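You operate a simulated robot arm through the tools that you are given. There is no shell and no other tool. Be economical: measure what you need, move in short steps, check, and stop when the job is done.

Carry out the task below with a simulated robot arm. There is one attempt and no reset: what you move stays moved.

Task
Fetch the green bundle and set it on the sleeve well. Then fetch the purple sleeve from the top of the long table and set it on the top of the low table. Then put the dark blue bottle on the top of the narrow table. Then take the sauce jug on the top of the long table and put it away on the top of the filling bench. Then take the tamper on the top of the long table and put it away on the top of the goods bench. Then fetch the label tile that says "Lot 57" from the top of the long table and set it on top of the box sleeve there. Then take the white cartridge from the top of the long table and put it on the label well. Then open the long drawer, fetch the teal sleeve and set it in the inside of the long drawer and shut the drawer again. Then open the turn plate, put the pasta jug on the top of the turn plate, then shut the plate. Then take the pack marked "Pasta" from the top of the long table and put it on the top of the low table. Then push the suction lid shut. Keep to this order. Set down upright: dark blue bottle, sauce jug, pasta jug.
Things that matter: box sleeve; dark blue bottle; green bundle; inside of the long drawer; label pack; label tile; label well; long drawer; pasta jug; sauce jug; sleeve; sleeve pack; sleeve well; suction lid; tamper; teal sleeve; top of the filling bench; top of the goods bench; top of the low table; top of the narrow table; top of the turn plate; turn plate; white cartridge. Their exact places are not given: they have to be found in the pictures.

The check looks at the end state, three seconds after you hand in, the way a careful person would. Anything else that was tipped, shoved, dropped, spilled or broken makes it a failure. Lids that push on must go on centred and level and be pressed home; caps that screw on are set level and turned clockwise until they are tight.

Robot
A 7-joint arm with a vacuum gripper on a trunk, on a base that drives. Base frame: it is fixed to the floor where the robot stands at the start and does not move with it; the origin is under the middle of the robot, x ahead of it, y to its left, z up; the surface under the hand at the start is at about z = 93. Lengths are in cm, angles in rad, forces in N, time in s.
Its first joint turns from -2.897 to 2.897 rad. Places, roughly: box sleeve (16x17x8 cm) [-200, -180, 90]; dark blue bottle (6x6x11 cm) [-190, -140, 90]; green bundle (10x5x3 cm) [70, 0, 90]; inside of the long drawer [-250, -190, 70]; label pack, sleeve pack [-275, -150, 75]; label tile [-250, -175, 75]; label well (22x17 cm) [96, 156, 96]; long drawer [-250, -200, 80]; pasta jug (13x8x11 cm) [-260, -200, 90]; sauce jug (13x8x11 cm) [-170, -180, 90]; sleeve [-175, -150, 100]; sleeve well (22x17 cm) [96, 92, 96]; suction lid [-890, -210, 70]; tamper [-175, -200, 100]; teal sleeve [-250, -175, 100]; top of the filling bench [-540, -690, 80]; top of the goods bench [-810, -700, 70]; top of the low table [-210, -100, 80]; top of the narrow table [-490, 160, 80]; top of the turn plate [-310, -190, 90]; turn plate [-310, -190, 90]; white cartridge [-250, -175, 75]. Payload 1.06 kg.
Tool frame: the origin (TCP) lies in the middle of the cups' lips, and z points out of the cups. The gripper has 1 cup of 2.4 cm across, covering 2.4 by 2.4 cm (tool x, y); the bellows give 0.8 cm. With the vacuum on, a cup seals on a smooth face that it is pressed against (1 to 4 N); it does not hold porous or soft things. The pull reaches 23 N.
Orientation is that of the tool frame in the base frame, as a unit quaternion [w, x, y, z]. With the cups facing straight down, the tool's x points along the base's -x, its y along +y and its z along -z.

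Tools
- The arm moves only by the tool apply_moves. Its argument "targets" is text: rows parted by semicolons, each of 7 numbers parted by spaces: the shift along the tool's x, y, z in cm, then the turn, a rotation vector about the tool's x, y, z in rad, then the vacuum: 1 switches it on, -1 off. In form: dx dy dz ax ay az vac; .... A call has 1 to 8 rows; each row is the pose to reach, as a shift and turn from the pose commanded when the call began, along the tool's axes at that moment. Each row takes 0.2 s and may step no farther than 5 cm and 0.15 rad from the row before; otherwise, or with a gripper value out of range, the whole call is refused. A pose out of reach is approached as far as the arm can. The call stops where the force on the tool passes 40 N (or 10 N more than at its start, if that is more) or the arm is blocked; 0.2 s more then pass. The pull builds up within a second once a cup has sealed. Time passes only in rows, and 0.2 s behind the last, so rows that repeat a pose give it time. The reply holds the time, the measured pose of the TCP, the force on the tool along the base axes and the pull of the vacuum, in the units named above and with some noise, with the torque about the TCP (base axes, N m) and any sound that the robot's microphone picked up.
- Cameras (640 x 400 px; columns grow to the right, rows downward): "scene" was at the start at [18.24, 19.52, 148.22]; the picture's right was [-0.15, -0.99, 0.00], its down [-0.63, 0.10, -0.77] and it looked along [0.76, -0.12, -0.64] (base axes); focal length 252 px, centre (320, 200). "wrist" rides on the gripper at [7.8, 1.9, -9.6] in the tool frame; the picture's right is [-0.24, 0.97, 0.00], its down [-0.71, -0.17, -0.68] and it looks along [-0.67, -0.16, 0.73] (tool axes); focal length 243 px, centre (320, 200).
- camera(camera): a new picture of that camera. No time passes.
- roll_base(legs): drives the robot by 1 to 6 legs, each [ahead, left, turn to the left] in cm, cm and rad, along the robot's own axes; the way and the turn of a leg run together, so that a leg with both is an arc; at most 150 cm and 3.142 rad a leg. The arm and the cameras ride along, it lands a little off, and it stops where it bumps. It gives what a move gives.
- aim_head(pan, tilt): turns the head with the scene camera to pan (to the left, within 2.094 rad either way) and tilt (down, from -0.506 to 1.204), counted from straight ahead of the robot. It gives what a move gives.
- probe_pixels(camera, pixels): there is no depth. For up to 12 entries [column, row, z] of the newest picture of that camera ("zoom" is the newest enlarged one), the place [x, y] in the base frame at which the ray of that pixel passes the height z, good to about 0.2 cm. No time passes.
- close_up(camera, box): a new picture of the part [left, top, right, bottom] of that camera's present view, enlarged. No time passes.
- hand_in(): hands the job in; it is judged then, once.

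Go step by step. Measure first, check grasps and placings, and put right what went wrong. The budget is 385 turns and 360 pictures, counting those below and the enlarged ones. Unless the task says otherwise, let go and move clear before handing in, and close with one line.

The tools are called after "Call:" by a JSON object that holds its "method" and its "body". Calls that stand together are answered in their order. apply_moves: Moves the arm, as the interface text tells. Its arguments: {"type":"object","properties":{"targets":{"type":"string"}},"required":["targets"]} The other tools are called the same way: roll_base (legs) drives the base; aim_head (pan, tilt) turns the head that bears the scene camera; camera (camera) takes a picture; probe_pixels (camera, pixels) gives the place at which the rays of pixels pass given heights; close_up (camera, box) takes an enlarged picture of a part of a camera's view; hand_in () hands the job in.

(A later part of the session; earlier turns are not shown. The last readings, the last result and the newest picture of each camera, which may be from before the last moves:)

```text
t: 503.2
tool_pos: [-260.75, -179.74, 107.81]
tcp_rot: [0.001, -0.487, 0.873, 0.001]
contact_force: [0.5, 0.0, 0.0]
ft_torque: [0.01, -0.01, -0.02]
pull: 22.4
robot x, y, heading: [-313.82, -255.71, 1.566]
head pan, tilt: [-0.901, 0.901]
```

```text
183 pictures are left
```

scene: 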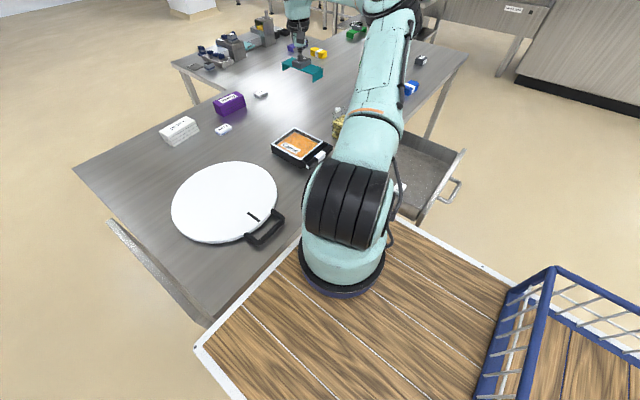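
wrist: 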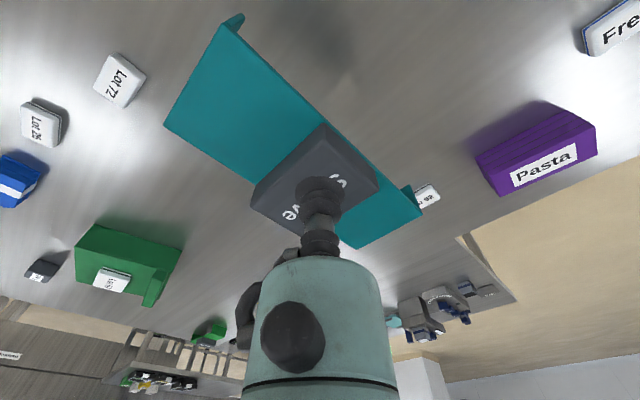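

The sleeve hangs with its long axis along y, centred under the cup (14×6 cm). I'll raise it and move the base back in front of the drawer.

Call:
{"method": "apply_moves", "body": {"targets": "0 0 -4 0 0 0 1;0 0 -8 0 0 0 1;4 0 -10 0 0 0 1;8 0 -10 0 0 0 1;12 2 -10 0 0 0 1;16 4 -10 0 0 0 1;20 6 -10 0 0 0 1"}}

Call:
{"method": "roll_base", "body": {"legs": [[-52, 0, 0], [0, -62, 0]]}}

Call:
{"method": "aim_head", "body": {"pan": -0.0, "tilt": 0.8}}

Call:
{"method": "camera", "body": {"camera": "scene"}}

Call:
{"method": "camera", "body": {"camera": "wrist"}}

```text
t: 504.8
tool_pos: [-276.25, -193.88, 118.14]
tcp_rot: [0.001, -0.487, 0.873, 0.002]
contact_force: [0.8, -0.3, -0.5]
ft_torque: [-0.02, -0.02, -0.01]
pull: 23.0
robot x, y, heading: [-313.53, -256.46, 1.562]
head pan, tilt: [-0.901, 0.901]
```

```text
t: 511.0
tool_pos: [-215.23, -245.69, 118.15]
tcp_rot: [0.001, -0.496, 0.869, 0.001]
contact_force: [-0.6, 0.2, -1.2]
ft_torque: [0.0, 0.02, -0.01]
pull: 22.1
robot x, y, heading: [-251.68, -308.68, 1.575]
head pan, tilt: [-0.901, 0.901]
```

```text
t: 512.2
tool_pos: [-215.23, -245.66, 118.21]
tcp_rot: [0.001, -0.496, 0.868, 0.002]
contact_force: [-0.9, 0.1, -1.2]
ft_torque: [-0.02, -0.03, 0.0]
pull: 23.3
robot x, y, heading: [-251.57, -308.54, 1.581]
head pan, tilt: [0.0, 0.799]
```

```text
182 pictures are left
```

scene: 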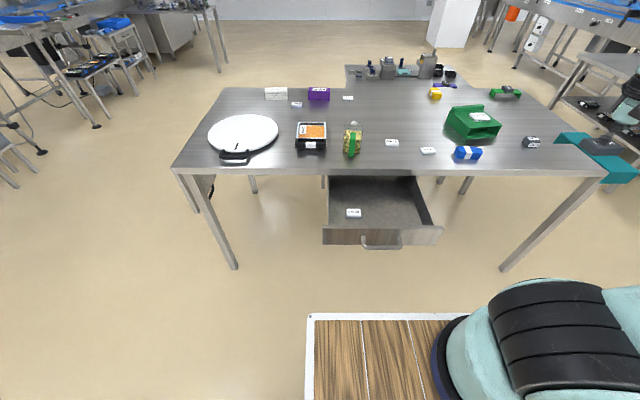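

```text
181 pictures are left
```

wrist: 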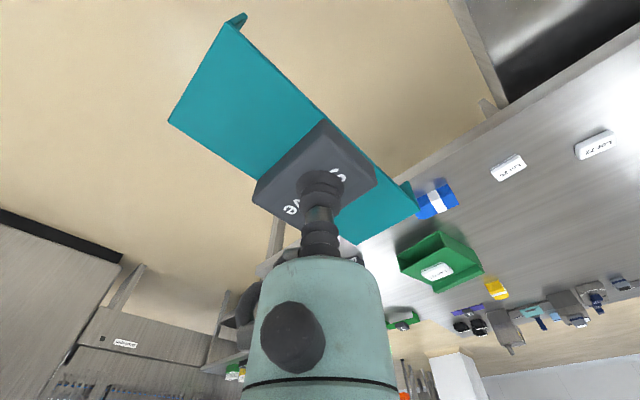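

The drawer interior is plainly visible with a tile at (353,213). I'll measure it.

Call:
{"method": "close_up", "body": {"camera": "scene", "box": [310, 165, 454, 255]}}

Call:
{"method": "probe_pixels", "body": {"camera": "zoom", "pixels": [[60, 272, 82], [585, 272, 82], [80, 260, 75], [545, 255, 75], [190, 210, 75], [400, 180, 75], [400, 50, 85.5]]}}

```text
4.44 times, centred on (382, 210) of scene
```

zoom: 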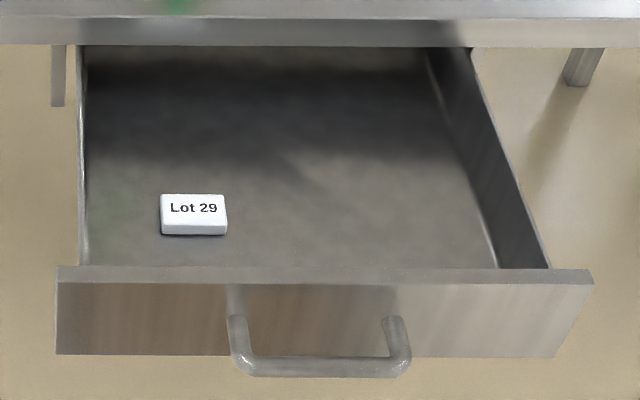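

```text
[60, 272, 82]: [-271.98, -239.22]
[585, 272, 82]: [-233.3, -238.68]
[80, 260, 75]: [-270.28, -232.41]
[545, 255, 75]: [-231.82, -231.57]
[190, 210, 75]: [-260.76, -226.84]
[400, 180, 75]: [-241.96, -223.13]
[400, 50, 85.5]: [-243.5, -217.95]
```

I'll put the sleeve at (−246, −228.5), beside the tile. Moving over it.

Call:
{"method": "apply_moves", "body": {"targets": "0.1 4.4 0 0 0 0 1;0.2 8.8 0 0 0 0 1;0.3 13.2 0 0 0 0 1;0.4 17.6 0 0 0 0 1;0.5 22 0 0 0 0 1;0.6 26.4 0 0 0 0 1;0.7 30.8 0 0 0 0 1;0.8 35.3 0 0 0 0 1"}}

Call:
{"method": "apply_moves", "body": {"targets": "0 0 5 0 0 0 1;0 0 10 0 0 0 1;0 0 15 0 0 0 1;0 0 20 0 0 0 1;0 0 25 0 0 0 1;0 0 28 0 0 0 1"}}

Call:
{"method": "camera", "body": {"camera": "scene"}}

Call:
{"method": "camera", "body": {"camera": "wrist"}}

```text
t: 514.0
tool_pos: [-245.79, -227.95, 118.47]
tcp_rot: [0.002, -0.495, 0.869, 0.001]
contact_force: [0.7, -0.1, -1.2]
ft_torque: [0.01, 0.02, -0.02]
pull: 22.9
robot x, y, heading: [-251.68, -309.0, 1.578]
head pan, tilt: [0.0, 0.799]
```

```text
t: 515.4
tool_pos: [-246.05, -228.25, 90.16]
tcp_rot: [0.001, -0.495, 0.869, 0.002]
contact_force: [0.1, 0.1, -0.8]
ft_torque: [0.0, 0.01, 0.0]
pull: 22.4
robot x, y, heading: [-251.34, -308.55, 1.583]
head pan, tilt: [0.0, 0.799]
```

```text
179 pictures are left
```

scene: 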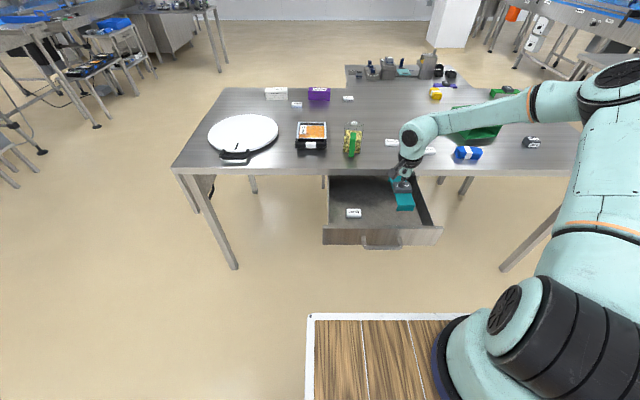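

```text
178 pictures are left
```

wrist: 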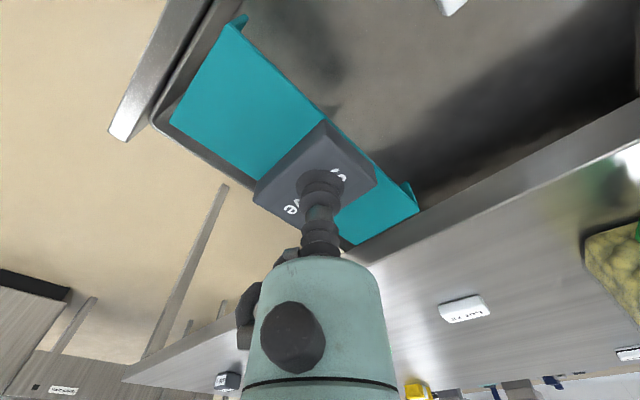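

Call:
{"method": "close_up", "body": {"camera": "scene", "box": [310, 165, 454, 255]}}

Call:
{"method": "probe_pixels", "body": {"camera": "wrist", "pixels": [[152, 118, 82], [122, 138, 82], [240, 170, 82], [640, 122, 85.5], [400, 240, 85.5]]}}

```text
4.44 times, centred on (382, 210) of scene
```

zoom: 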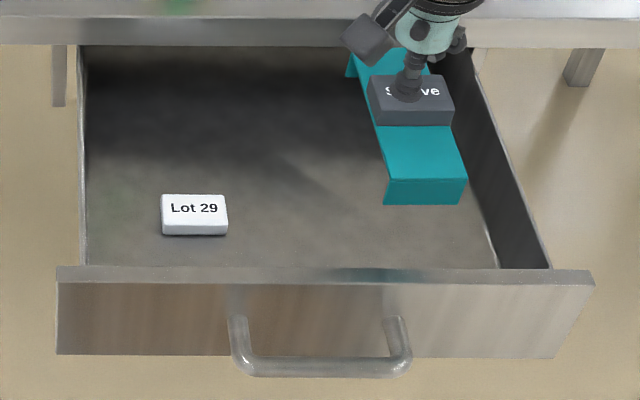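

```text
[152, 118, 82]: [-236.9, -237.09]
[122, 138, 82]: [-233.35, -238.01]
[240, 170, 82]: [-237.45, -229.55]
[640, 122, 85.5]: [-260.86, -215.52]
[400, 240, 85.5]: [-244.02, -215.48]
```

Shift 2.5 cm toward the middle, then lower gently.

Call:
{"method": "apply_moves", "body": {"targets": "1.3 2.15 0 0 0 0 1;1.3 2.15 3 0 0 0 1;1.3 2.15 6 0 0 0 1;1.3 2.15 8 0 0 0 1"}}

Call:
{"method": "apply_moves", "body": {"targets": "0 0 0.7 0 0 0 1;0 0 1.4 0 0 0 1"}}

Call:
{"method": "close_up", "body": {"camera": "scene", "box": [310, 165, 454, 255]}}

```text
t: 516.4
tool_pos: [-248.51, -228.21, 82.22]
tcp_rot: [0.001, -0.495, 0.869, 0.001]
contact_force: [0.5, 0.1, 0.8]
ft_torque: [0.0, -0.01, 0.01]
pull: 22.9
robot x, y, heading: [-251.57, -308.34, 1.584]
head pan, tilt: [0.0, 0.799]
```

```text
t: 517.0
tool_pos: [-248.35, -228.12, 80.8]
tcp_rot: [0.0, -0.495, 0.869, 0.002]
contact_force: [0.3, 0.6, 0.1]
ft_torque: [0.03, 0.03, 0.02]
pull: 22.5
robot x, y, heading: [-251.28, -308.47, 1.581]
head pan, tilt: [0.0, 0.799]
```

```text
4.44 times, centred on (382, 210) of scene
```

zoom: 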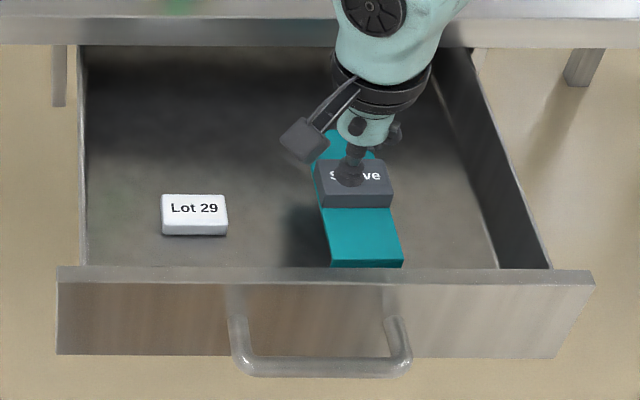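

Call:
{"method": "apply_moves", "body": {"targets": "0 0 0.7 0 0 0 1;0 0 1.4 0 0 0 1"}}

Call:
{"method": "apply_moves", "body": {"targets": "0 0 0.6 0 0 0 1;0 0 1.2 0 0 0 1"}}

Call:
{"method": "apply_moves", "body": {"targets": "0 0 0.6 0 0 0 1;0 0 1.2 0 0 0 1"}}

```text
t: 517.6
tool_pos: [-248.48, -228.16, 79.39]
tcp_rot: [0.002, -0.495, 0.869, 0.002]
contact_force: [0.0, 0.0, 1.0]
ft_torque: [0.01, 0.0, -0.01]
pull: 22.9
robot x, y, heading: [-251.6, -308.55, 1.58]
head pan, tilt: [0.0, 0.799]
```

```text
t: 518.2
tool_pos: [-248.51, -228.13, 78.25]
tcp_rot: [0.001, -0.495, 0.869, 0.002]
contact_force: [0.5, 0.2, -0.3]
ft_torque: [0.01, 0.03, 0.0]
pull: 22.8
robot x, y, heading: [-251.22, -308.35, 1.576]
head pan, tilt: [0.0, 0.799]
```

```text
t: 518.8
tool_pos: [-248.51, -228.1, 77.21]
tcp_rot: [0.002, -0.495, 0.869, 0.003]
contact_force: [1.9, 2.7, 19.2]
ft_torque: [-0.08, -0.04, 0.01]
pull: 23.2
robot x, y, heading: [-251.46, -308.59, 1.574]
head pan, tilt: [0.0, 0.799]
```

Contact at z ≈ 77. Release and rise.

Call:
{"method": "apply_moves", "body": {"targets": "0 0 -0.3 0 0 0 -1;0 0 -0.3 0 0 0 -1;0 0 -0.3 0 0 0 -1;0 0 -0.5 0 0 0 -1;0 0 -2.5 0 0 0 -1;0 0 -7 0 0 0 -1;0 0 -12 0 0 0 -1;0 0 -17 0 0 0 -1"}}

Call:
{"method": "apply_moves", "body": {"targets": "0 0 -5 0 0 0 -1;0 0 -10 0 0 -0.14 -1;0 0 -15 0 0 -0.28 -1;0 0 -20 0 0 -0.42 -1;0 0 -24 0 0 -0.54 -1"}}

Call:
{"method": "close_up", "body": {"camera": "scene", "box": [310, 165, 454, 255]}}

```text
t: 520.6
tool_pos: [-248.37, -228.18, 94.1]
tcp_rot: [0.0, -0.496, 0.869, 0.001]
contact_force: [-0.3, 1.1, -0.9]
ft_torque: [0.0, 0.0, 0.02]
pull: 0.0
robot x, y, heading: [-251.3, -308.55, 1.585]
head pan, tilt: [0.0, 0.799]
```

```text
t: 521.8
tool_pos: [-248.48, -228.27, 118.05]
tcp_rot: [-0.001, 0.711, -0.704, -0.001]
contact_force: [0.0, 0.5, 0.5]
ft_torque: [-0.03, 0.01, -0.02]
pull: 0.2
robot x, y, heading: [-251.01, -308.34, 1.578]
head pan, tilt: [0.0, 0.799]
```

```text
4.44 times, centred on (382, 210) of scene
```

zoom: 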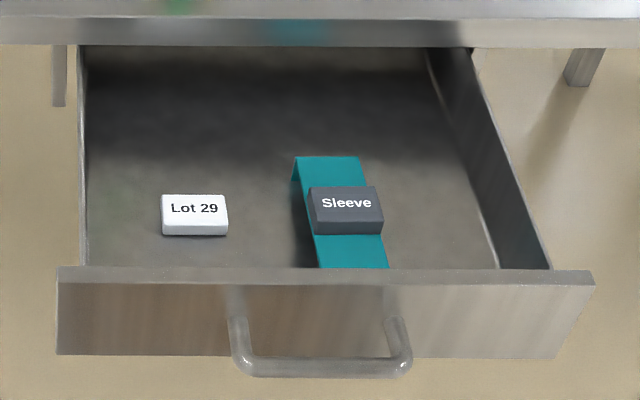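

The teal sleeve lies flat in the drawer beside the tile. Now to shut it: back up, turn the tool horizontal again and push the front.

Call:
{"method": "roll_base", "body": {"legs": [[-24, 0, 0]]}}

Call:
{"method": "apply_moves", "body": {"targets": "0 -3 2 0 0 0 -1;0 -6 4 0 0 0 -1;0 -9 6 0 -0.1 0 -1;0 -9 8 0 -0.2 0 -1;0 -9 10 0 -0.33 0 -1;0 -9 12 0 -0.47 0 -1;0 -9 14 0 -0.61 0 -1;0 -9 16 0 -0.75 0 -1"}}

Call:
{"method": "apply_moves", "body": {"targets": "2 0 2.2 0 -0.14 0 -1;4 0 4.3 0 -0.28 0 -1;6 0 6.4 0 -0.42 0 -1;8 0 8.6 0 -0.56 0 -1;10 0 10.8 0 -0.7 0 -1;12 0 12.9 0 -0.82 0 -1"}}

Call:
{"method": "camera", "body": {"camera": "scene"}}

Call:
{"method": "camera", "body": {"camera": "wrist"}}

```text
t: 523.5
tool_pos: [-248.16, -252.36, 118.07]
tcp_rot: [-0.001, 0.709, -0.705, -0.001]
contact_force: [-0.2, 0.3, 0.5]
ft_torque: [-0.01, -0.01, 0.01]
pull: 0.1
robot x, y, heading: [-251.22, -332.25, 1.583]
head pan, tilt: [0.0, 0.799]
```

```text
t: 525.4
tool_pos: [-239.15, -252.17, 102.23]
tcp_rot: [-0.26, 0.66, -0.655, -0.262]
contact_force: [0.1, -0.3, -0.2]
ft_torque: [0.01, 0.0, 0.0]
pull: 0.0
robot x, y, heading: [-251.07, -331.87, 1.572]
head pan, tilt: [0.0, 0.799]
```

```text
t: 526.8
tool_pos: [-239.32, -252.27, 84.48]
tcp_rot: [0.499, -0.5, 0.497, 0.504]
contact_force: [0.0, -0.3, 0.1]
ft_torque: [0.0, -0.05, 0.05]
pull: 0.0
robot x, y, heading: [-250.99, -332.22, 1.584]
head pan, tilt: [0.0, 0.799]
```

```text
174 pictures are left
```

scene: 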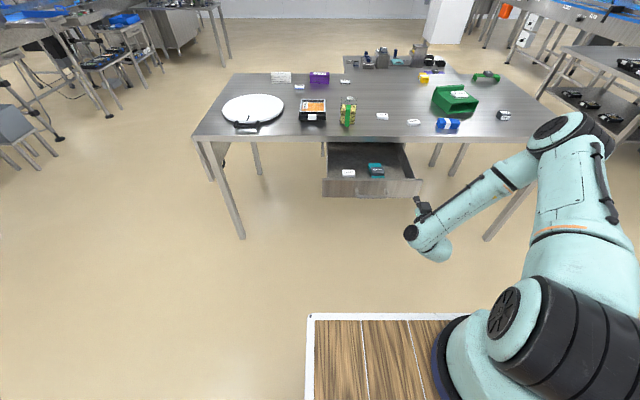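

```text
173 pictures are left
```

wrist: 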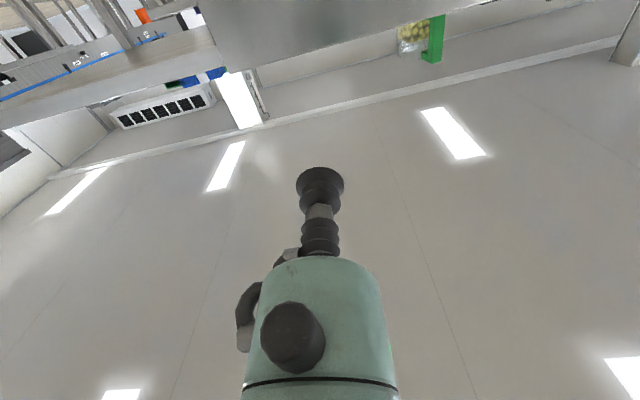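

Lower to z ≈ 78.5 and approach the front.

Call:
{"method": "apply_moves", "body": {"targets": "3 0 0 0 0 0 -1;6 0 0 0 0 0 -1;6 0 4 0 0 0 -1;6 0 8 0 0 0 -1;6 0 10 0 0 0 -1;6 0 11.5 0 0 0 -1;6 0 12.5 0 0 0 -1;6 0 13.2 0 0 0 -1"}}

Call:
{"method": "camera", "body": {"camera": "wrist"}}

```text
t: 528.5
tool_pos: [-239.22, -238.8, 78.4]
tcp_rot: [0.499, -0.501, 0.498, 0.502]
contact_force: [-0.3, -1.4, -0.4]
ft_torque: [0.02, -0.02, 0.02]
pull: 0.0
robot x, y, heading: [-250.99, -332.27, 1.582]
head pan, tilt: [0.0, 0.799]
```

```text
172 pictures are left
```

wrist: 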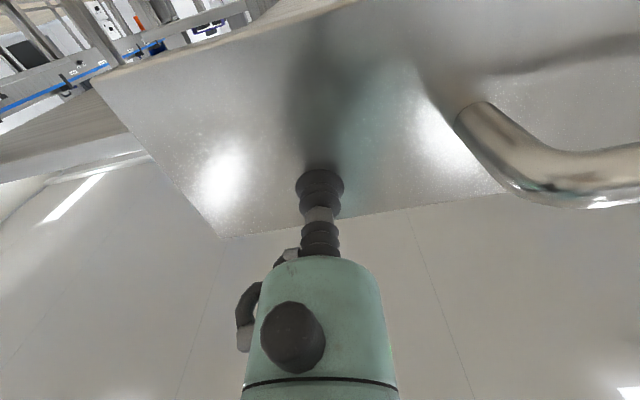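

The cup touches the front. I'll push it in smoothly.

Call:
{"method": "apply_moves", "body": {"targets": "0 0 1 0 0 0 -1;0 0 2.5 0 0 0 -1;0 0 4.5 0 0 0 -1;0 0 6.5 0 0 0 -1;0 0 8.5 0 0 0 -1;0 0 10.5 0 0 0 -1;0 0 12.5 0 0 0 -1;0 0 14 0 0 0 -1"}}

Call:
{"method": "apply_moves", "body": {"targets": "0 0 1.5 0 0 0 -1;0 0 3 0 0 0 -1;0 0 5 0 0 0 -1;0 0 7 0 0 0 -1;0 0 9 0 0 0 -1;0 0 10.5 0 0 0 -1;0 0 11.7 0 0 0 -1"}}

Call:
{"method": "camera", "body": {"camera": "wrist"}}

```text
t: 530.4
tool_pos: [-239.31, -224.89, 78.48]
tcp_rot: [0.498, -0.501, 0.498, 0.502]
contact_force: [0.5, -1.1, -0.3]
ft_torque: [0.02, -0.04, -0.01]
pull: 0.2
robot x, y, heading: [-251.11, -332.03, 1.583]
head pan, tilt: [0.0, 0.799]
```

```text
t: 532.0
tool_pos: [-239.6, -215.73, 80.55]
tcp_rot: [0.499, -0.501, 0.498, 0.501]
contact_force: [-0.8, 1.6, -0.2]
ft_torque: [0.02, -0.01, -0.02]
pull: 0.1
out of reach, approached as far as the arm can: row 5, 6, 7
robot x, y, heading: [-250.9, -332.25, 1.581]
head pan, tilt: [0.0, 0.799]
```

```text
171 pictures are left
```

wrist: 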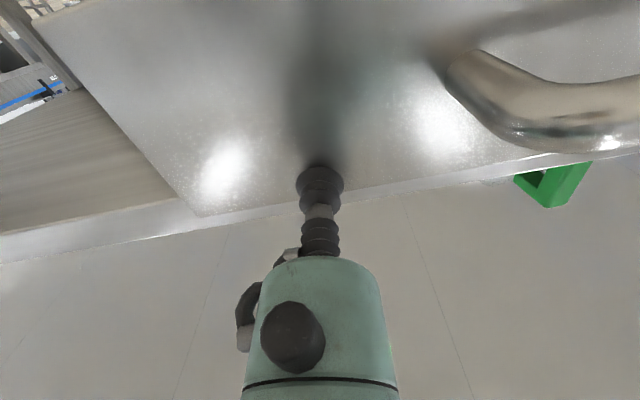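

Out of arm reach. I'll back the cup off a little, drive 8 cm ahead, and finish with the arm.

Call:
{"method": "apply_moves", "body": {"targets": "0 0 -4 0 0 0 -1;0 0 -7 0 0 0 -1"}}

Call:
{"method": "roll_base", "body": {"legs": [[8, 0, 0]]}}

```text
t: 532.5
tool_pos: [-239.68, -215.67, 80.48]
tcp_rot: [0.499, -0.501, 0.497, 0.503]
contact_force: [0.0, 0.2, 1.0]
ft_torque: [-0.03, 0.02, 0.01]
pull: 0.2
out of reach, approached as far as the arm can: row 1, 2
robot x, y, heading: [-251.13, -332.57, 1.583]
head pan, tilt: [0.0, 0.799]
```

```text
t: 533.5
tool_pos: [-239.89, -211.5, 79.86]
tcp_rot: [-0.497, 0.502, -0.5, -0.501]
contact_force: [-0.2, -4.1, 0.1]
ft_torque: [-0.02, -0.02, 0.0]
pull: 0.1
robot x, y, heading: [-250.87, -327.77, 1.581]
head pan, tilt: [0.0, 0.799]
stopped in leg 1: the force on the tool passed its limit at 118 N (the readings are from after the stop); the commanded pose is now the measured one
```

The drawer hit its stop (TCP at y −211.5). I'll retract and look.

Call:
{"method": "apply_moves", "body": {"targets": "0 0 -3 0 0 0 -1;0 0 -7 0 0 0 -1;0 0 -11 0 0 0 -1;0 0 -15 0 0 0 -1"}}

Call:
{"method": "camera", "body": {"camera": "scene"}}

Call:
{"method": "camera", "body": {"camera": "wrist"}}

```text
t: 534.0
tool_pos: [-241.34, -212.37, 80.65]
tcp_rot: [0.495, -0.499, 0.492, 0.514]
contact_force: [-0.8, 0.0, -11.2]
ft_torque: [0.04, -0.02, 0.0]
pull: 0.1
out of reach, approached as far as the arm can: row 1
robot x, y, heading: [-251.59, -327.76, 1.575]
head pan, tilt: [0.0, 0.799]
stopped in row 2: the force on the tool passed its limit at 127 N (the readings are from after the stop); the commanded pose is now the measured one
```

```text
170 pictures are left
```

scene: 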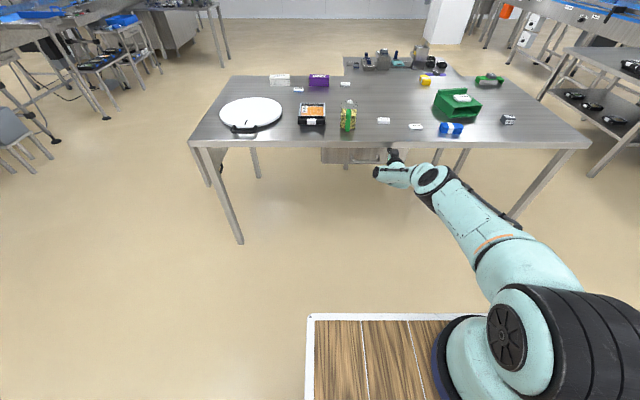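

```text
169 pictures are left
```

wrist: 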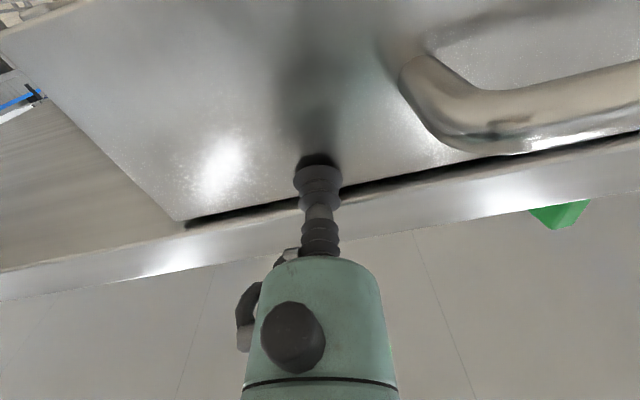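

The arm is at its reach limit and rubbed the table lip. I'll back the base away instead.

Call:
{"method": "roll_base", "body": {"legs": [[-20, 0, 0]]}}

Call:
{"method": "camera", "body": {"camera": "scene"}}

Call:
{"method": "camera", "body": {"camera": "wrist"}}

```text
t: 535.5
tool_pos: [-240.68, -232.05, 80.84]
tcp_rot: [0.497, -0.497, 0.491, 0.515]
contact_force: [-0.5, -0.7, 0.8]
ft_torque: [0.02, -0.04, -0.03]
pull: 0.1
robot x, y, heading: [-251.26, -348.14, 1.575]
head pan, tilt: [0.0, 0.799]
```

```text
168 pictures are left
```

scene: 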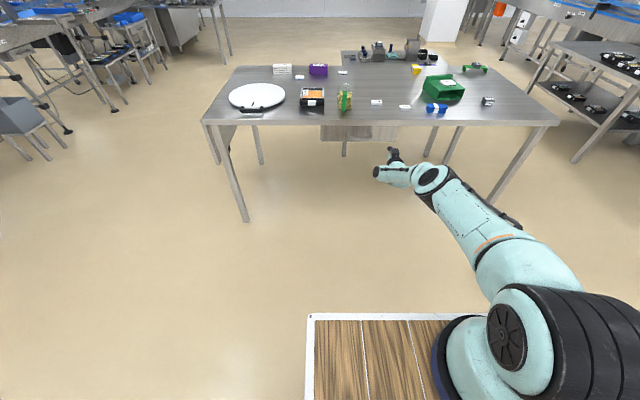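

```text
167 pictures are left
```

wrist: 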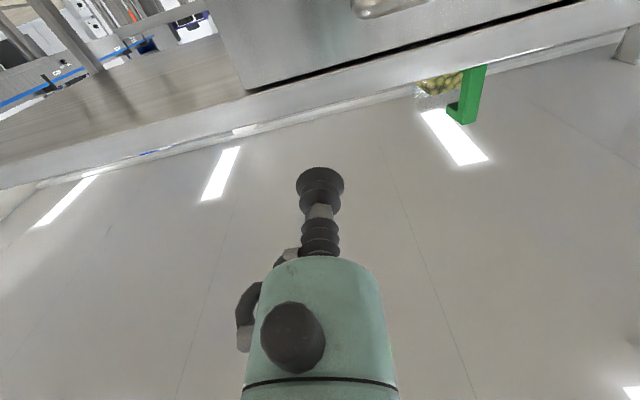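

The drawer is shut. I'll retract the arm, then rotate to vertical along the reverse of the earlier path.

Call:
{"method": "apply_moves", "body": {"targets": "0 0 -4.5 0 0 0 -1;0 0 -9 0 0 0 -1;0 0 -13.5 0 0 0 -1;0 0 -18 0 0 0 -1;0 0 -22.5 0 0 0 -1;0 0 -27 0 0 0 -1;0 0 -31 0 0 0 -1;0 0 -35 0 0 0 -1"}}

Call:
{"method": "apply_moves", "body": {"targets": "-4 0 0 0 0 0 -1;-7 0 0 0 0.12 0 -1;-10 0 0 0 0.26 0 -1;-13 0 0 0 0.4 0 -1;-16 0 0 0 0.54 0 -1;-19 0 0 0 0.68 0 -1;-22 0 0 0 0.8 0 -1"}}

```text
t: 537.3
tool_pos: [-240.31, -267.25, 80.18]
tcp_rot: [0.497, -0.497, 0.491, 0.514]
contact_force: [0.9, -0.2, -0.3]
ft_torque: [0.0, -0.01, 0.01]
pull: 0.1
robot x, y, heading: [-251.25, -347.38, 1.577]
head pan, tilt: [0.0, 0.799]
```

```text
t: 538.9
tool_pos: [-239.79, -267.53, 102.28]
tcp_rot: [-0.267, 0.658, -0.646, -0.28]
contact_force: [0.4, 0.1, 0.4]
ft_torque: [0.02, 0.02, 0.0]
pull: 0.0
robot x, y, heading: [-251.15, -347.55, 1.576]
head pan, tilt: [0.0, 0.799]
```

Call:
{"method": "apply_moves", "body": {"targets": "-1.9 0 -1.9 0 0.13 0 -1;-3.8 0 -3.8 0 0.27 0 -1;-5.7 0 -5.7 0 0.4 0 -1;-7.6 0 -7.6 0 0.53 0 -1;-9.5 0 -9.5 0 0.66 0 -1;-11.4 0 -11.2 0 0.79 0 -1"}}

Call:
{"method": "camera", "body": {"camera": "scene"}}

```text
t: 540.3
tool_pos: [-239.53, -267.49, 118.11]
tcp_rot: [0.004, 0.715, -0.699, -0.004]
contact_force: [-0.2, -0.9, -0.1]
ft_torque: [0.0, -0.01, 0.01]
pull: 0.0
robot x, y, heading: [-251.07, -347.34, 1.577]
head pan, tilt: [0.0, 0.799]
```

```text
166 pictures are left
```

scene: 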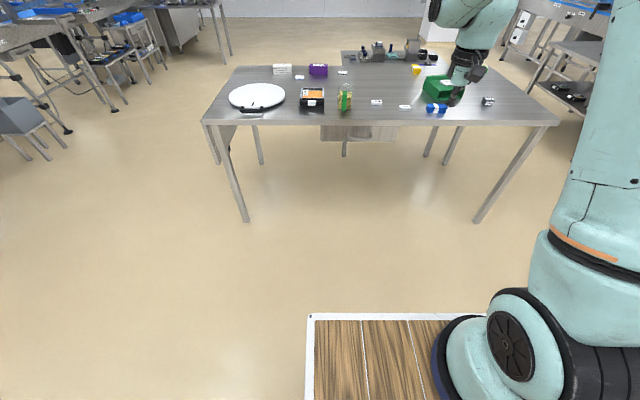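

Back to vertical with the drawer shut. Now the turn plate: I'll move left and look at it closely.

Call:
{"method": "roll_base", "body": {"legs": [[45, 62, 0]]}}

Call:
{"method": "aim_head", "body": {"pan": 0.15, "tilt": 0.75}}

Call:
{"method": "camera", "body": {"camera": "scene"}}

Call:
{"method": "camera", "body": {"camera": "wrist"}}

```text
t: 544.5
tool_pos: [-302.99, -223.01, 118.21]
tcp_rot: [0.004, 0.721, -0.693, -0.004]
contact_force: [-0.5, 0.1, 0.2]
ft_torque: [0.01, 0.02, 0.01]
pull: 0.0
robot x, y, heading: [-313.35, -303.16, 1.586]
head pan, tilt: [0.0, 0.799]
```

```text
t: 545.2
tool_pos: [-302.79, -223.02, 118.18]
tcp_rot: [0.002, 0.72, -0.694, -0.005]
contact_force: [0.7, -0.1, -0.6]
ft_torque: [0.0, -0.02, 0.0]
pull: 0.1
robot x, y, heading: [-313.26, -303.55, 1.592]
head pan, tilt: [0.15, 0.75]
```

```text
165 pictures are left
```

scene: 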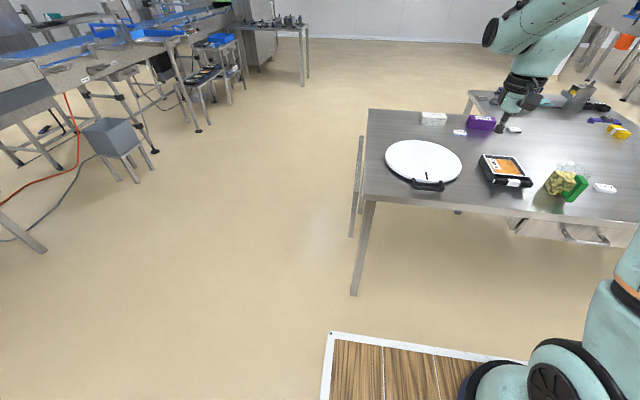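

```text
164 pictures are left
```

wrist: 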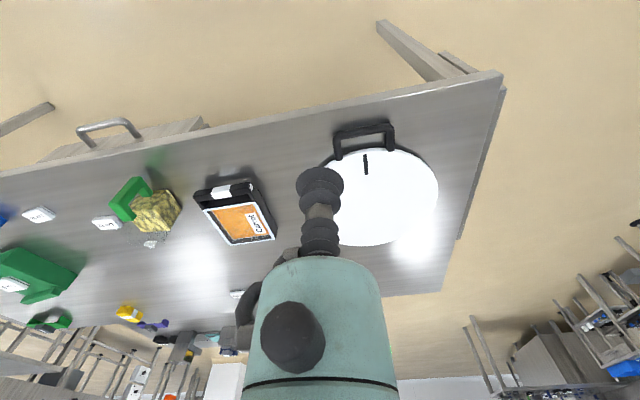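

Call:
{"method": "close_up", "body": {"camera": "scene", "box": [370, 130, 480, 200]}}

Call:
{"method": "close_up", "body": {"camera": "wrist", "box": [310, 100, 470, 260]}}

Call:
{"method": "close_up", "body": {"camera": "scene", "box": [535, 150, 625, 220]}}

Call:
{"method": "probe_pixels", "body": {"camera": "scene", "pixels": [[424, 140, 88], [424, 182, 88], [387, 160, 88], [463, 162, 88], [427, 186, 90], [562, 184, 95], [370, 110, 85.5], [366, 200, 85.5]]}}

```text
5.71 times, centred on (425, 165) of scene
```

zoom: 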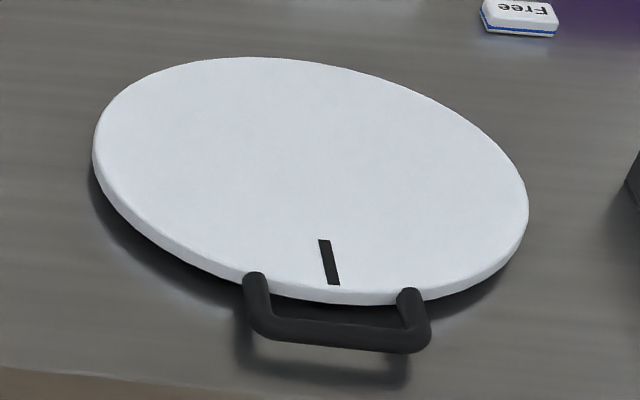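

```text
2.50 times, centred on (390, 180) of wrist
```

zoom: 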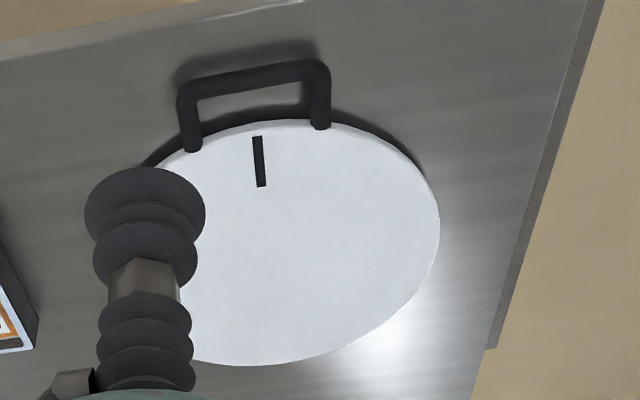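

```text
5.71 times, centred on (580, 185) of scene
```

zoom: 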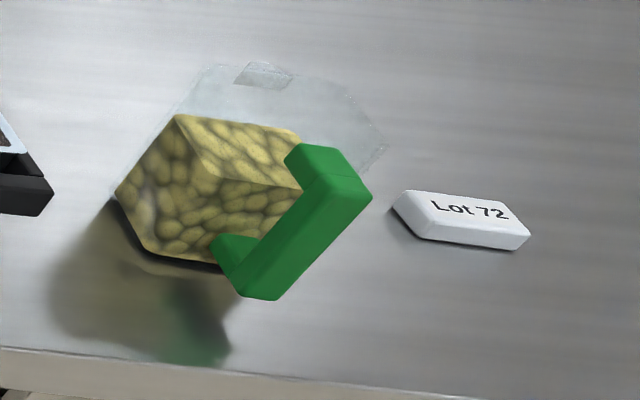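

```text
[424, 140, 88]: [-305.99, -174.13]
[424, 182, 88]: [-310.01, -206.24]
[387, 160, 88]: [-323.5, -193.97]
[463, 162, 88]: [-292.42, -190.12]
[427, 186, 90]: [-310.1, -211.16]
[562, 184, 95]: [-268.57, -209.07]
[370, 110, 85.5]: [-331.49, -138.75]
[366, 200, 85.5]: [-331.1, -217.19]
```

The plate is a white disc centred ~(−308, −190), radius ~16, with a mark and handle at its −y side: it turns about its middle. The carrot tray blocks the +x side, so I'd turn it clockwise. I'll move the base 28 cm ahead and use suction on the plate's top.

Call:
{"method": "roll_base", "body": {"legs": [[28, 0, -0.015]]}}

Call:
{"method": "apply_moves", "body": {"targets": "4 0 0 0.005 0 0 -1;8 0 0 0.01 0 0 -1"}}

Call:
{"method": "camera", "body": {"camera": "wrist"}}

Call:
{"method": "camera", "body": {"camera": "scene"}}

```text
t: 547.1
tool_pos: [-301.72, -195.72, 118.18]
tcp_rot: [0.004, 0.713, -0.701, -0.004]
contact_force: [-0.5, -0.3, 0.3]
ft_torque: [-0.02, -0.04, -0.02]
pull: 0.1
robot x, y, heading: [-313.5, -275.74, 1.574]
head pan, tilt: [0.15, 0.75]
```

```text
t: 547.7
tool_pos: [-301.34, -203.6, 118.11]
tcp_rot: [-0.001, 0.713, -0.701, 0.001]
contact_force: [0.1, -0.4, -0.5]
ft_torque: [-0.02, 0.02, -0.02]
pull: 0.0
robot x, y, heading: [-313.82, -275.51, 1.569]
head pan, tilt: [0.15, 0.75]
```

```text
160 pictures are left
```

wrist: 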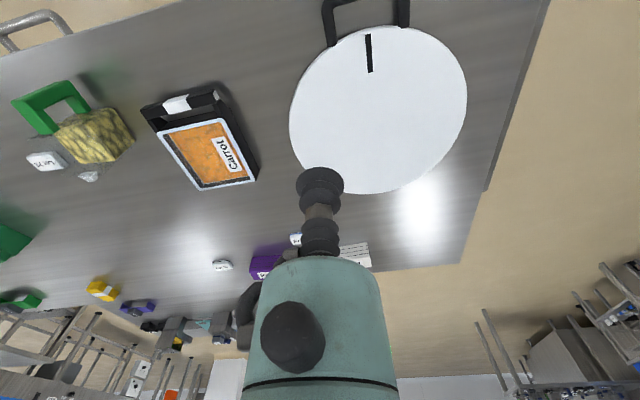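

```text
159 pictures are left
```

scene: 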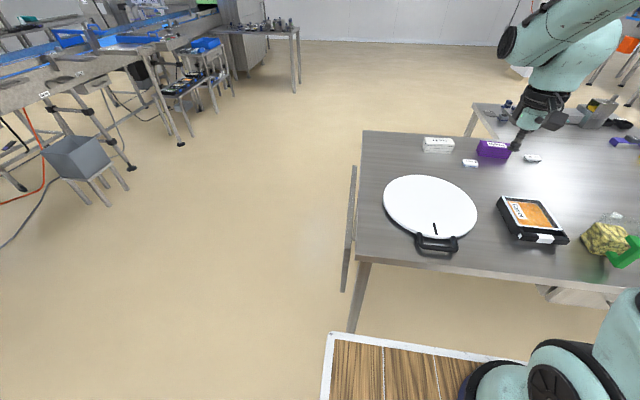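

Call:
{"method": "probe_pixels", "body": {"camera": "wrist", "pixels": [[378, 108, 87], [378, 108, 88.5], [378, 108, 90], [289, 118, 88.5], [467, 95, 88.5], [372, 27, 88.5], [395, 193, 88.5]]}}

Call:
{"method": "probe_pixels", "body": {"camera": "scene", "pixels": [[430, 206, 87], [430, 206, 88.5], [430, 206, 90], [383, 200, 88.5], [477, 208, 88.5], [422, 175, 88.5], [436, 237, 88.5]]}}

```text
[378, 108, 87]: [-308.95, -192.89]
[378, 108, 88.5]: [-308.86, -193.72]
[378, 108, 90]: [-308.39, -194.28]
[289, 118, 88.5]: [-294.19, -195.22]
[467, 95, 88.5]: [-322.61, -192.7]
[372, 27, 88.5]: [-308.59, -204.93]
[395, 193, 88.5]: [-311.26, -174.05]
```

```text
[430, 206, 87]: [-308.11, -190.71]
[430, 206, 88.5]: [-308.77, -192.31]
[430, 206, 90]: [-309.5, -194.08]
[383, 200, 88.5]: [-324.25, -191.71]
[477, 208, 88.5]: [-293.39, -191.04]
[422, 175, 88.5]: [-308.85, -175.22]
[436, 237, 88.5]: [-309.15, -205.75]
```

Centre ≈ (−308.6, −190.2), radius ≈ 15.4. I'll seal the cup on the top at (−301.2, −199).

Call:
{"method": "apply_moves", "body": {"targets": "-4.6 0 0 0 0 0 -1;-4.6 0 5 0 0 0 -1;-4.6 0 10 0 0 0 -1;-4.6 0 15 0 0 0 -1;-4.6 0 20 0 0 0 -1;-4.6 0 24.5 0 0 0 -1;-4.6 0 26.5 0 0 0 -1"}}

Call:
{"method": "apply_moves", "body": {"targets": "0 0 1.2 0 0 0 1;0 0 2.2 0 0 0 1;0 0 2.9 0 0 0 1;0 0 3.4 0 0 0 1;0 0 3.4 0 0 0 1"}}

```text
t: 549.3
tool_pos: [-301.72, -198.96, 91.5]
tcp_rot: [-0.001, 0.713, -0.701, 0.0]
contact_force: [0.8, -0.1, 1.3]
ft_torque: [-0.01, 0.0, -0.02]
pull: 0.0
robot x, y, heading: [-313.89, -275.73, 1.571]
head pan, tilt: [0.15, 0.75]
```

```text
t: 550.5
tool_pos: [-301.51, -199.06, 88.23]
tcp_rot: [-0.002, 0.713, -0.701, -0.002]
contact_force: [0.2, -0.3, -1.1]
ft_torque: [-0.04, -0.03, 0.0]
pull: 0.0
robot x, y, heading: [-313.91, -275.43, 1.569]
head pan, tilt: [0.15, 0.75]
```

Call:
{"method": "apply_moves", "body": {"targets": "0 0 0.4 0 0 0 1;0 0 0.8 0 0 0 1;0 0 1.2 0 0 0 1;0 0 1.2 0 0 0 1"}}

```text
t: 551.5
tool_pos: [-301.63, -199.01, 87.16]
tcp_rot: [-0.002, 0.713, -0.701, -0.002]
contact_force: [-0.1, 1.6, 14.1]
ft_torque: [-0.04, -0.01, 0.03]
pull: 23.1
robot x, y, heading: [-313.27, -275.8, 1.568]
head pan, tilt: [0.15, 0.75]
```

Sealed on the plate (23 N). I'll ease the pressure and try a small clockwise turn (0.3 rad).

Call:
{"method": "apply_moves", "body": {"targets": "0 0 -0.4 0 0 0 1;0.45 0.74 -0.4 0 0 0.075 1;0.88 1.49 -0.4 0 0 0.15 1;1.22 2.3 -0.4 0 0 0.225 1;1.54 3.11 -0.4 0 0 0.3 1"}}

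Call:
{"method": "camera", "body": {"camera": "scene"}}

```text
t: 552.7
tool_pos: [-304.67, -200.54, 87.51]
tcp_rot: [0.0, -0.6, 0.8, 0.002]
contact_force: [11.5, 3.7, 2.3]
ft_torque: [0.02, 0.21, 0.01]
pull: 22.6
robot x, y, heading: [-313.54, -275.84, 1.568]
head pan, tilt: [0.15, 0.75]
```

```text
158 pictures are left
```

scene: 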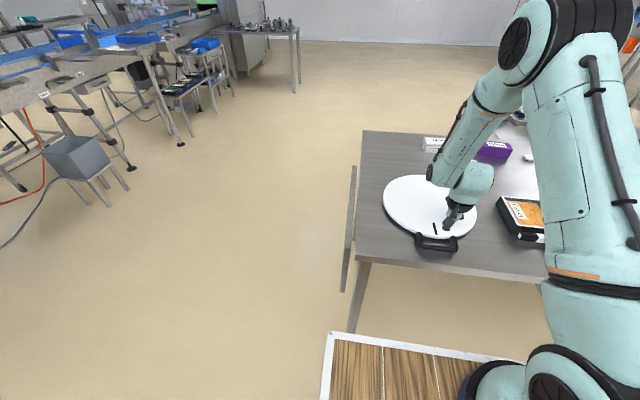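

Call:
{"method": "close_up", "body": {"camera": "scene", "box": [370, 160, 490, 260]}}

Call:
{"method": "camera", "body": {"camera": "wrist"}}

```text
4.00 times, centred on (430, 210) of scene
```

zoom: 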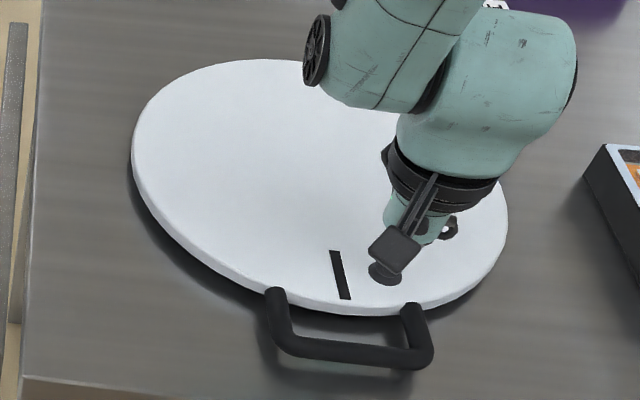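

```text
156 pictures are left
```

wrist: 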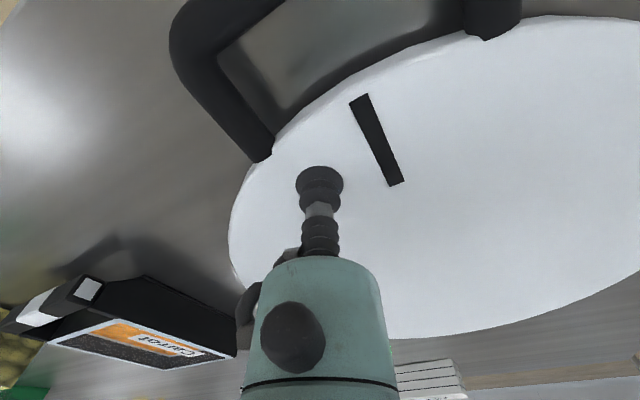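

The plate did not turn that way (the cup slid), so it opens counter-clockwise, toward the carrot tray. I'll check the tray's clearance.

Call:
{"method": "probe_pixels", "body": {"camera": "scene", "pixels": [[500, 198, 91], [516, 240, 86], [503, 205, 86]]}}

Call:
{"method": "probe_pixels", "body": {"camera": "wrist", "pixels": [[130, 278, 91], [210, 358, 91], [237, 352, 86], [75, 290, 91], [10, 330, 86]]}}

```text
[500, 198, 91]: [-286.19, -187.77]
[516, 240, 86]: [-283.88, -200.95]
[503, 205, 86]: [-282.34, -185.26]
```

```text
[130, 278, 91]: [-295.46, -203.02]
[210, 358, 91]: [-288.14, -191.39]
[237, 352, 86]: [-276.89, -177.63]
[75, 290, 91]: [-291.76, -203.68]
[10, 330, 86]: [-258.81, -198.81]
```

The tray leaves ~2 cm clearance for the handle's swing. I'll try counter-clockwise.

Call:
{"method": "apply_moves", "body": {"targets": "-0.55 -0.7 0 0 0 -0.075 1;-1.1 -1.35 0 0 0 -0.15 1;-1.75 -1.95 0 0 0 -0.225 1;-2.39 -2.5 0 0 0 -0.3 1"}}

Call:
{"method": "close_up", "body": {"camera": "scene", "box": [370, 160, 530, 260]}}

```text
t: 553.7
tool_pos: [-301.53, -199.04, 87.53]
tcp_rot: [-0.002, 0.713, -0.701, -0.001]
contact_force: [5.4, -9.4, 6.8]
ft_torque: [0.03, 0.0, -0.16]
pull: 22.9
robot x, y, heading: [-313.45, -275.87, 1.573]
head pan, tilt: [0.15, 0.75]
```

```text
4.00 times, centred on (450, 210) of scene
```

zoom: 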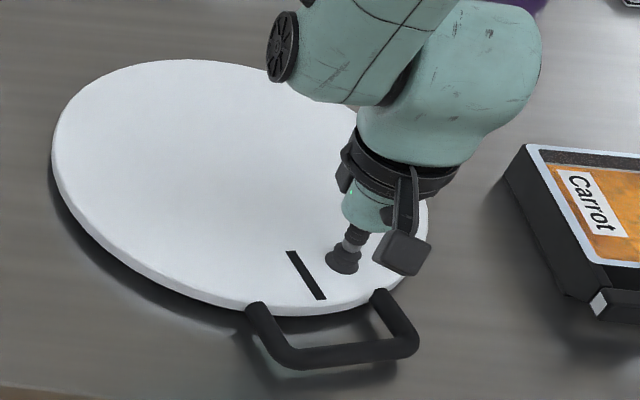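

It turns this way. I'll continue the arc by another 0.9 rad.

Call:
{"method": "apply_moves", "body": {"targets": "-1.11 -1.36 0 0 0 -0.15 1;-2.41 -2.53 0 0 0 -0.3 1;-3.86 -3.5 0 0 0 -0.45 1;-5.45 -4.22 0 0 0 -0.6 1;-7.13 -4.72 0 0 0 -0.75 1;-8.87 -4.95 0 0 0 -0.9 1"}}

Call:
{"method": "close_up", "body": {"camera": "scene", "box": [370, 160, 530, 260]}}

Call:
{"method": "camera", "body": {"camera": "wrist"}}

```text
t: 555.1
tool_pos: [-296.79, -189.94, 87.42]
tcp_rot: [-0.003, 0.947, -0.321, -0.001]
contact_force: [11.8, -0.7, 3.6]
ft_torque: [-0.01, 0.02, -0.18]
pull: 22.7
robot x, y, heading: [-313.73, -275.94, 1.57]
head pan, tilt: [0.15, 0.75]
```

```text
4.00 times, centred on (450, 210) of scene
```

zoom: 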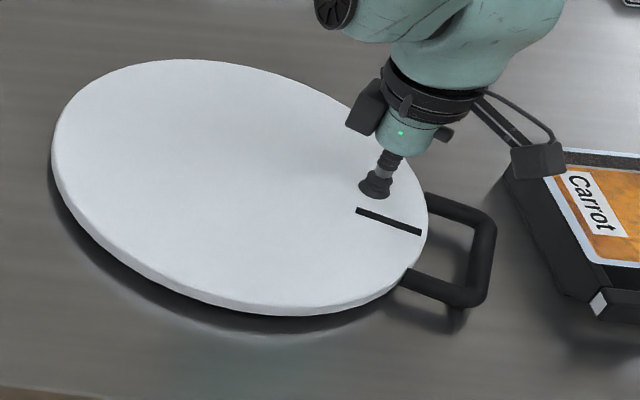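

```text
153 pictures are left
```

wrist: 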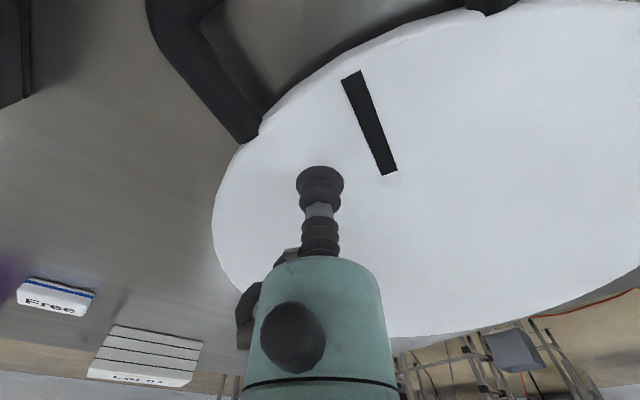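

The plate is turned open by ~70°, its handle now pointing toward +x, close to the carrot tray, so I'll stop here. Release and rise.

Call:
{"method": "apply_moves", "body": {"targets": "0 0 0 0 0 0 -1;0 0 0 0 0 0 -1;0 0 0 0 0 0 -1;0 0 -0.6 0 0 0 -1;0 0 -3 0 0 0 -1;0 0 -8 0 0 0 -1;0 0 -13 0 0 0 -1;0 0 -18 0 0 0 -1"}}

Call:
{"method": "apply_moves", "body": {"targets": "0 0 -5 0 0 0 -1;0 0 -10 0 0 0 -1"}}

Call:
{"method": "roll_base", "body": {"legs": [[0, -28, 0]]}}

Call:
{"method": "aim_head", "body": {"pan": 0.0, "tilt": 0.8}}

Call:
{"method": "camera", "body": {"camera": "scene"}}

Call:
{"method": "camera", "body": {"camera": "wrist"}}

```text
t: 556.9
tool_pos: [-296.81, -190.22, 105.51]
tcp_rot: [0.0, 0.947, -0.32, -0.001]
contact_force: [-0.3, -0.1, -0.6]
ft_torque: [-0.03, -0.02, -0.01]
pull: 0.0
robot x, y, heading: [-313.69, -275.92, 1.569]
head pan, tilt: [0.15, 0.75]
```

```text
t: 557.5
tool_pos: [-296.65, -190.06, 115.46]
tcp_rot: [-0.001, 0.947, -0.321, -0.001]
contact_force: [-0.3, 0.5, -1.1]
ft_torque: [0.0, 0.01, 0.04]
pull: 0.0
robot x, y, heading: [-313.58, -275.71, 1.572]
head pan, tilt: [0.15, 0.75]
```

```text
t: 559.5
tool_pos: [-268.2, -190.17, 115.39]
tcp_rot: [-0.001, 0.947, -0.322, 0.0]
contact_force: [0.3, -0.1, 0.0]
ft_torque: [-0.02, 0.02, -0.07]
pull: 0.1
robot x, y, heading: [-285.3, -276.02, 1.576]
head pan, tilt: [0.15, 0.75]
```

```text
t: 560.2
tool_pos: [-268.22, -190.22, 115.5]
tcp_rot: [-0.001, 0.947, -0.322, 0.0]
contact_force: [-0.2, -0.2, 0.6]
ft_torque: [0.01, 0.01, 0.0]
pull: 0.1
robot x, y, heading: [-285.26, -275.7, 1.57]
head pan, tilt: [0.0, 0.799]
```

```text
152 pictures are left
```

scene: 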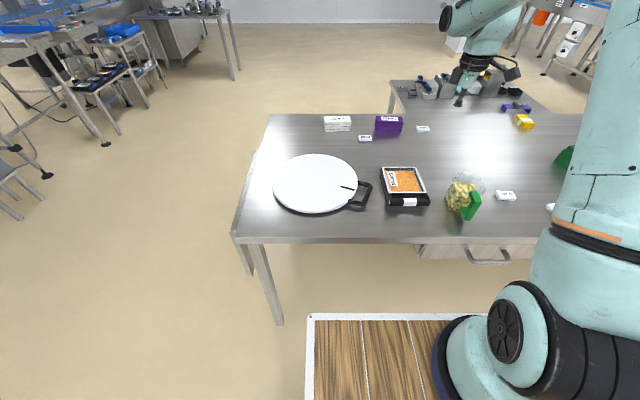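

```text
151 pictures are left
```

wrist: 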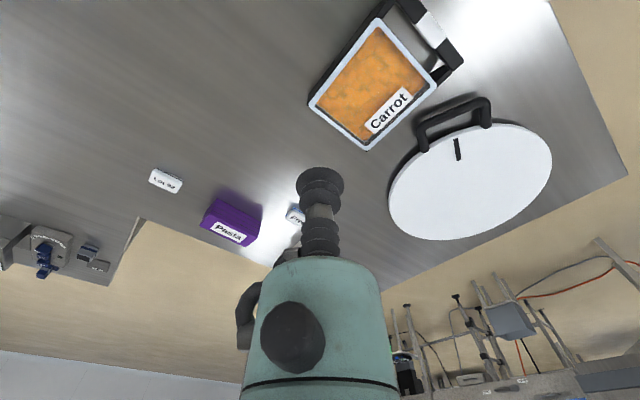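

I'll measure the pasta jug and handle in the scene.

Call:
{"method": "close_up", "body": {"camera": "scene", "box": [435, 165, 499, 230]}}

Call:
{"method": "probe_pixels", "body": {"camera": "zoom", "pixels": [[370, 190, 95], [420, 210, 95], [345, 300, 86], [150, 250, 86], [270, 65, 96.5]]}}

```text
6.15 times, centred on (467, 198) of scene
```

zoom: 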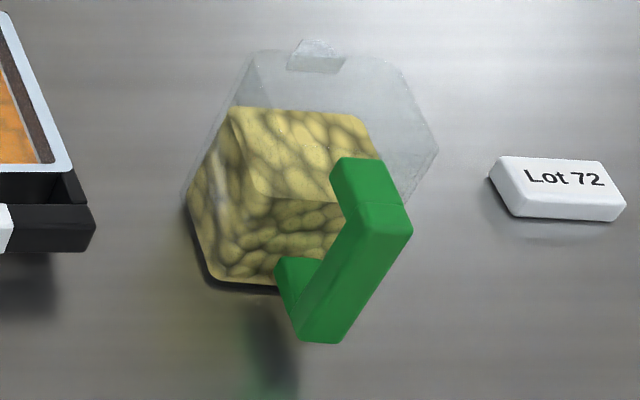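

```text
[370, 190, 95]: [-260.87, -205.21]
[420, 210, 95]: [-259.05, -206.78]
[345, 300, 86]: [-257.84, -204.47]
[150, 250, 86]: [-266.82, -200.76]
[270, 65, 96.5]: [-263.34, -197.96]
```

Call:
{"method": "probe_pixels", "body": {"camera": "zoom", "pixels": [[331, 170, 95], [380, 160, 95], [347, 208, 95], [404, 205, 95], [412, 230, 95], [350, 225, 95]]}}

```text
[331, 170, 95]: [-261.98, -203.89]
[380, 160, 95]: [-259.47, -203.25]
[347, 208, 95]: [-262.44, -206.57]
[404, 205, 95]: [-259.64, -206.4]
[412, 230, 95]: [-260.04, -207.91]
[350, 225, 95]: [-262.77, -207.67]
```

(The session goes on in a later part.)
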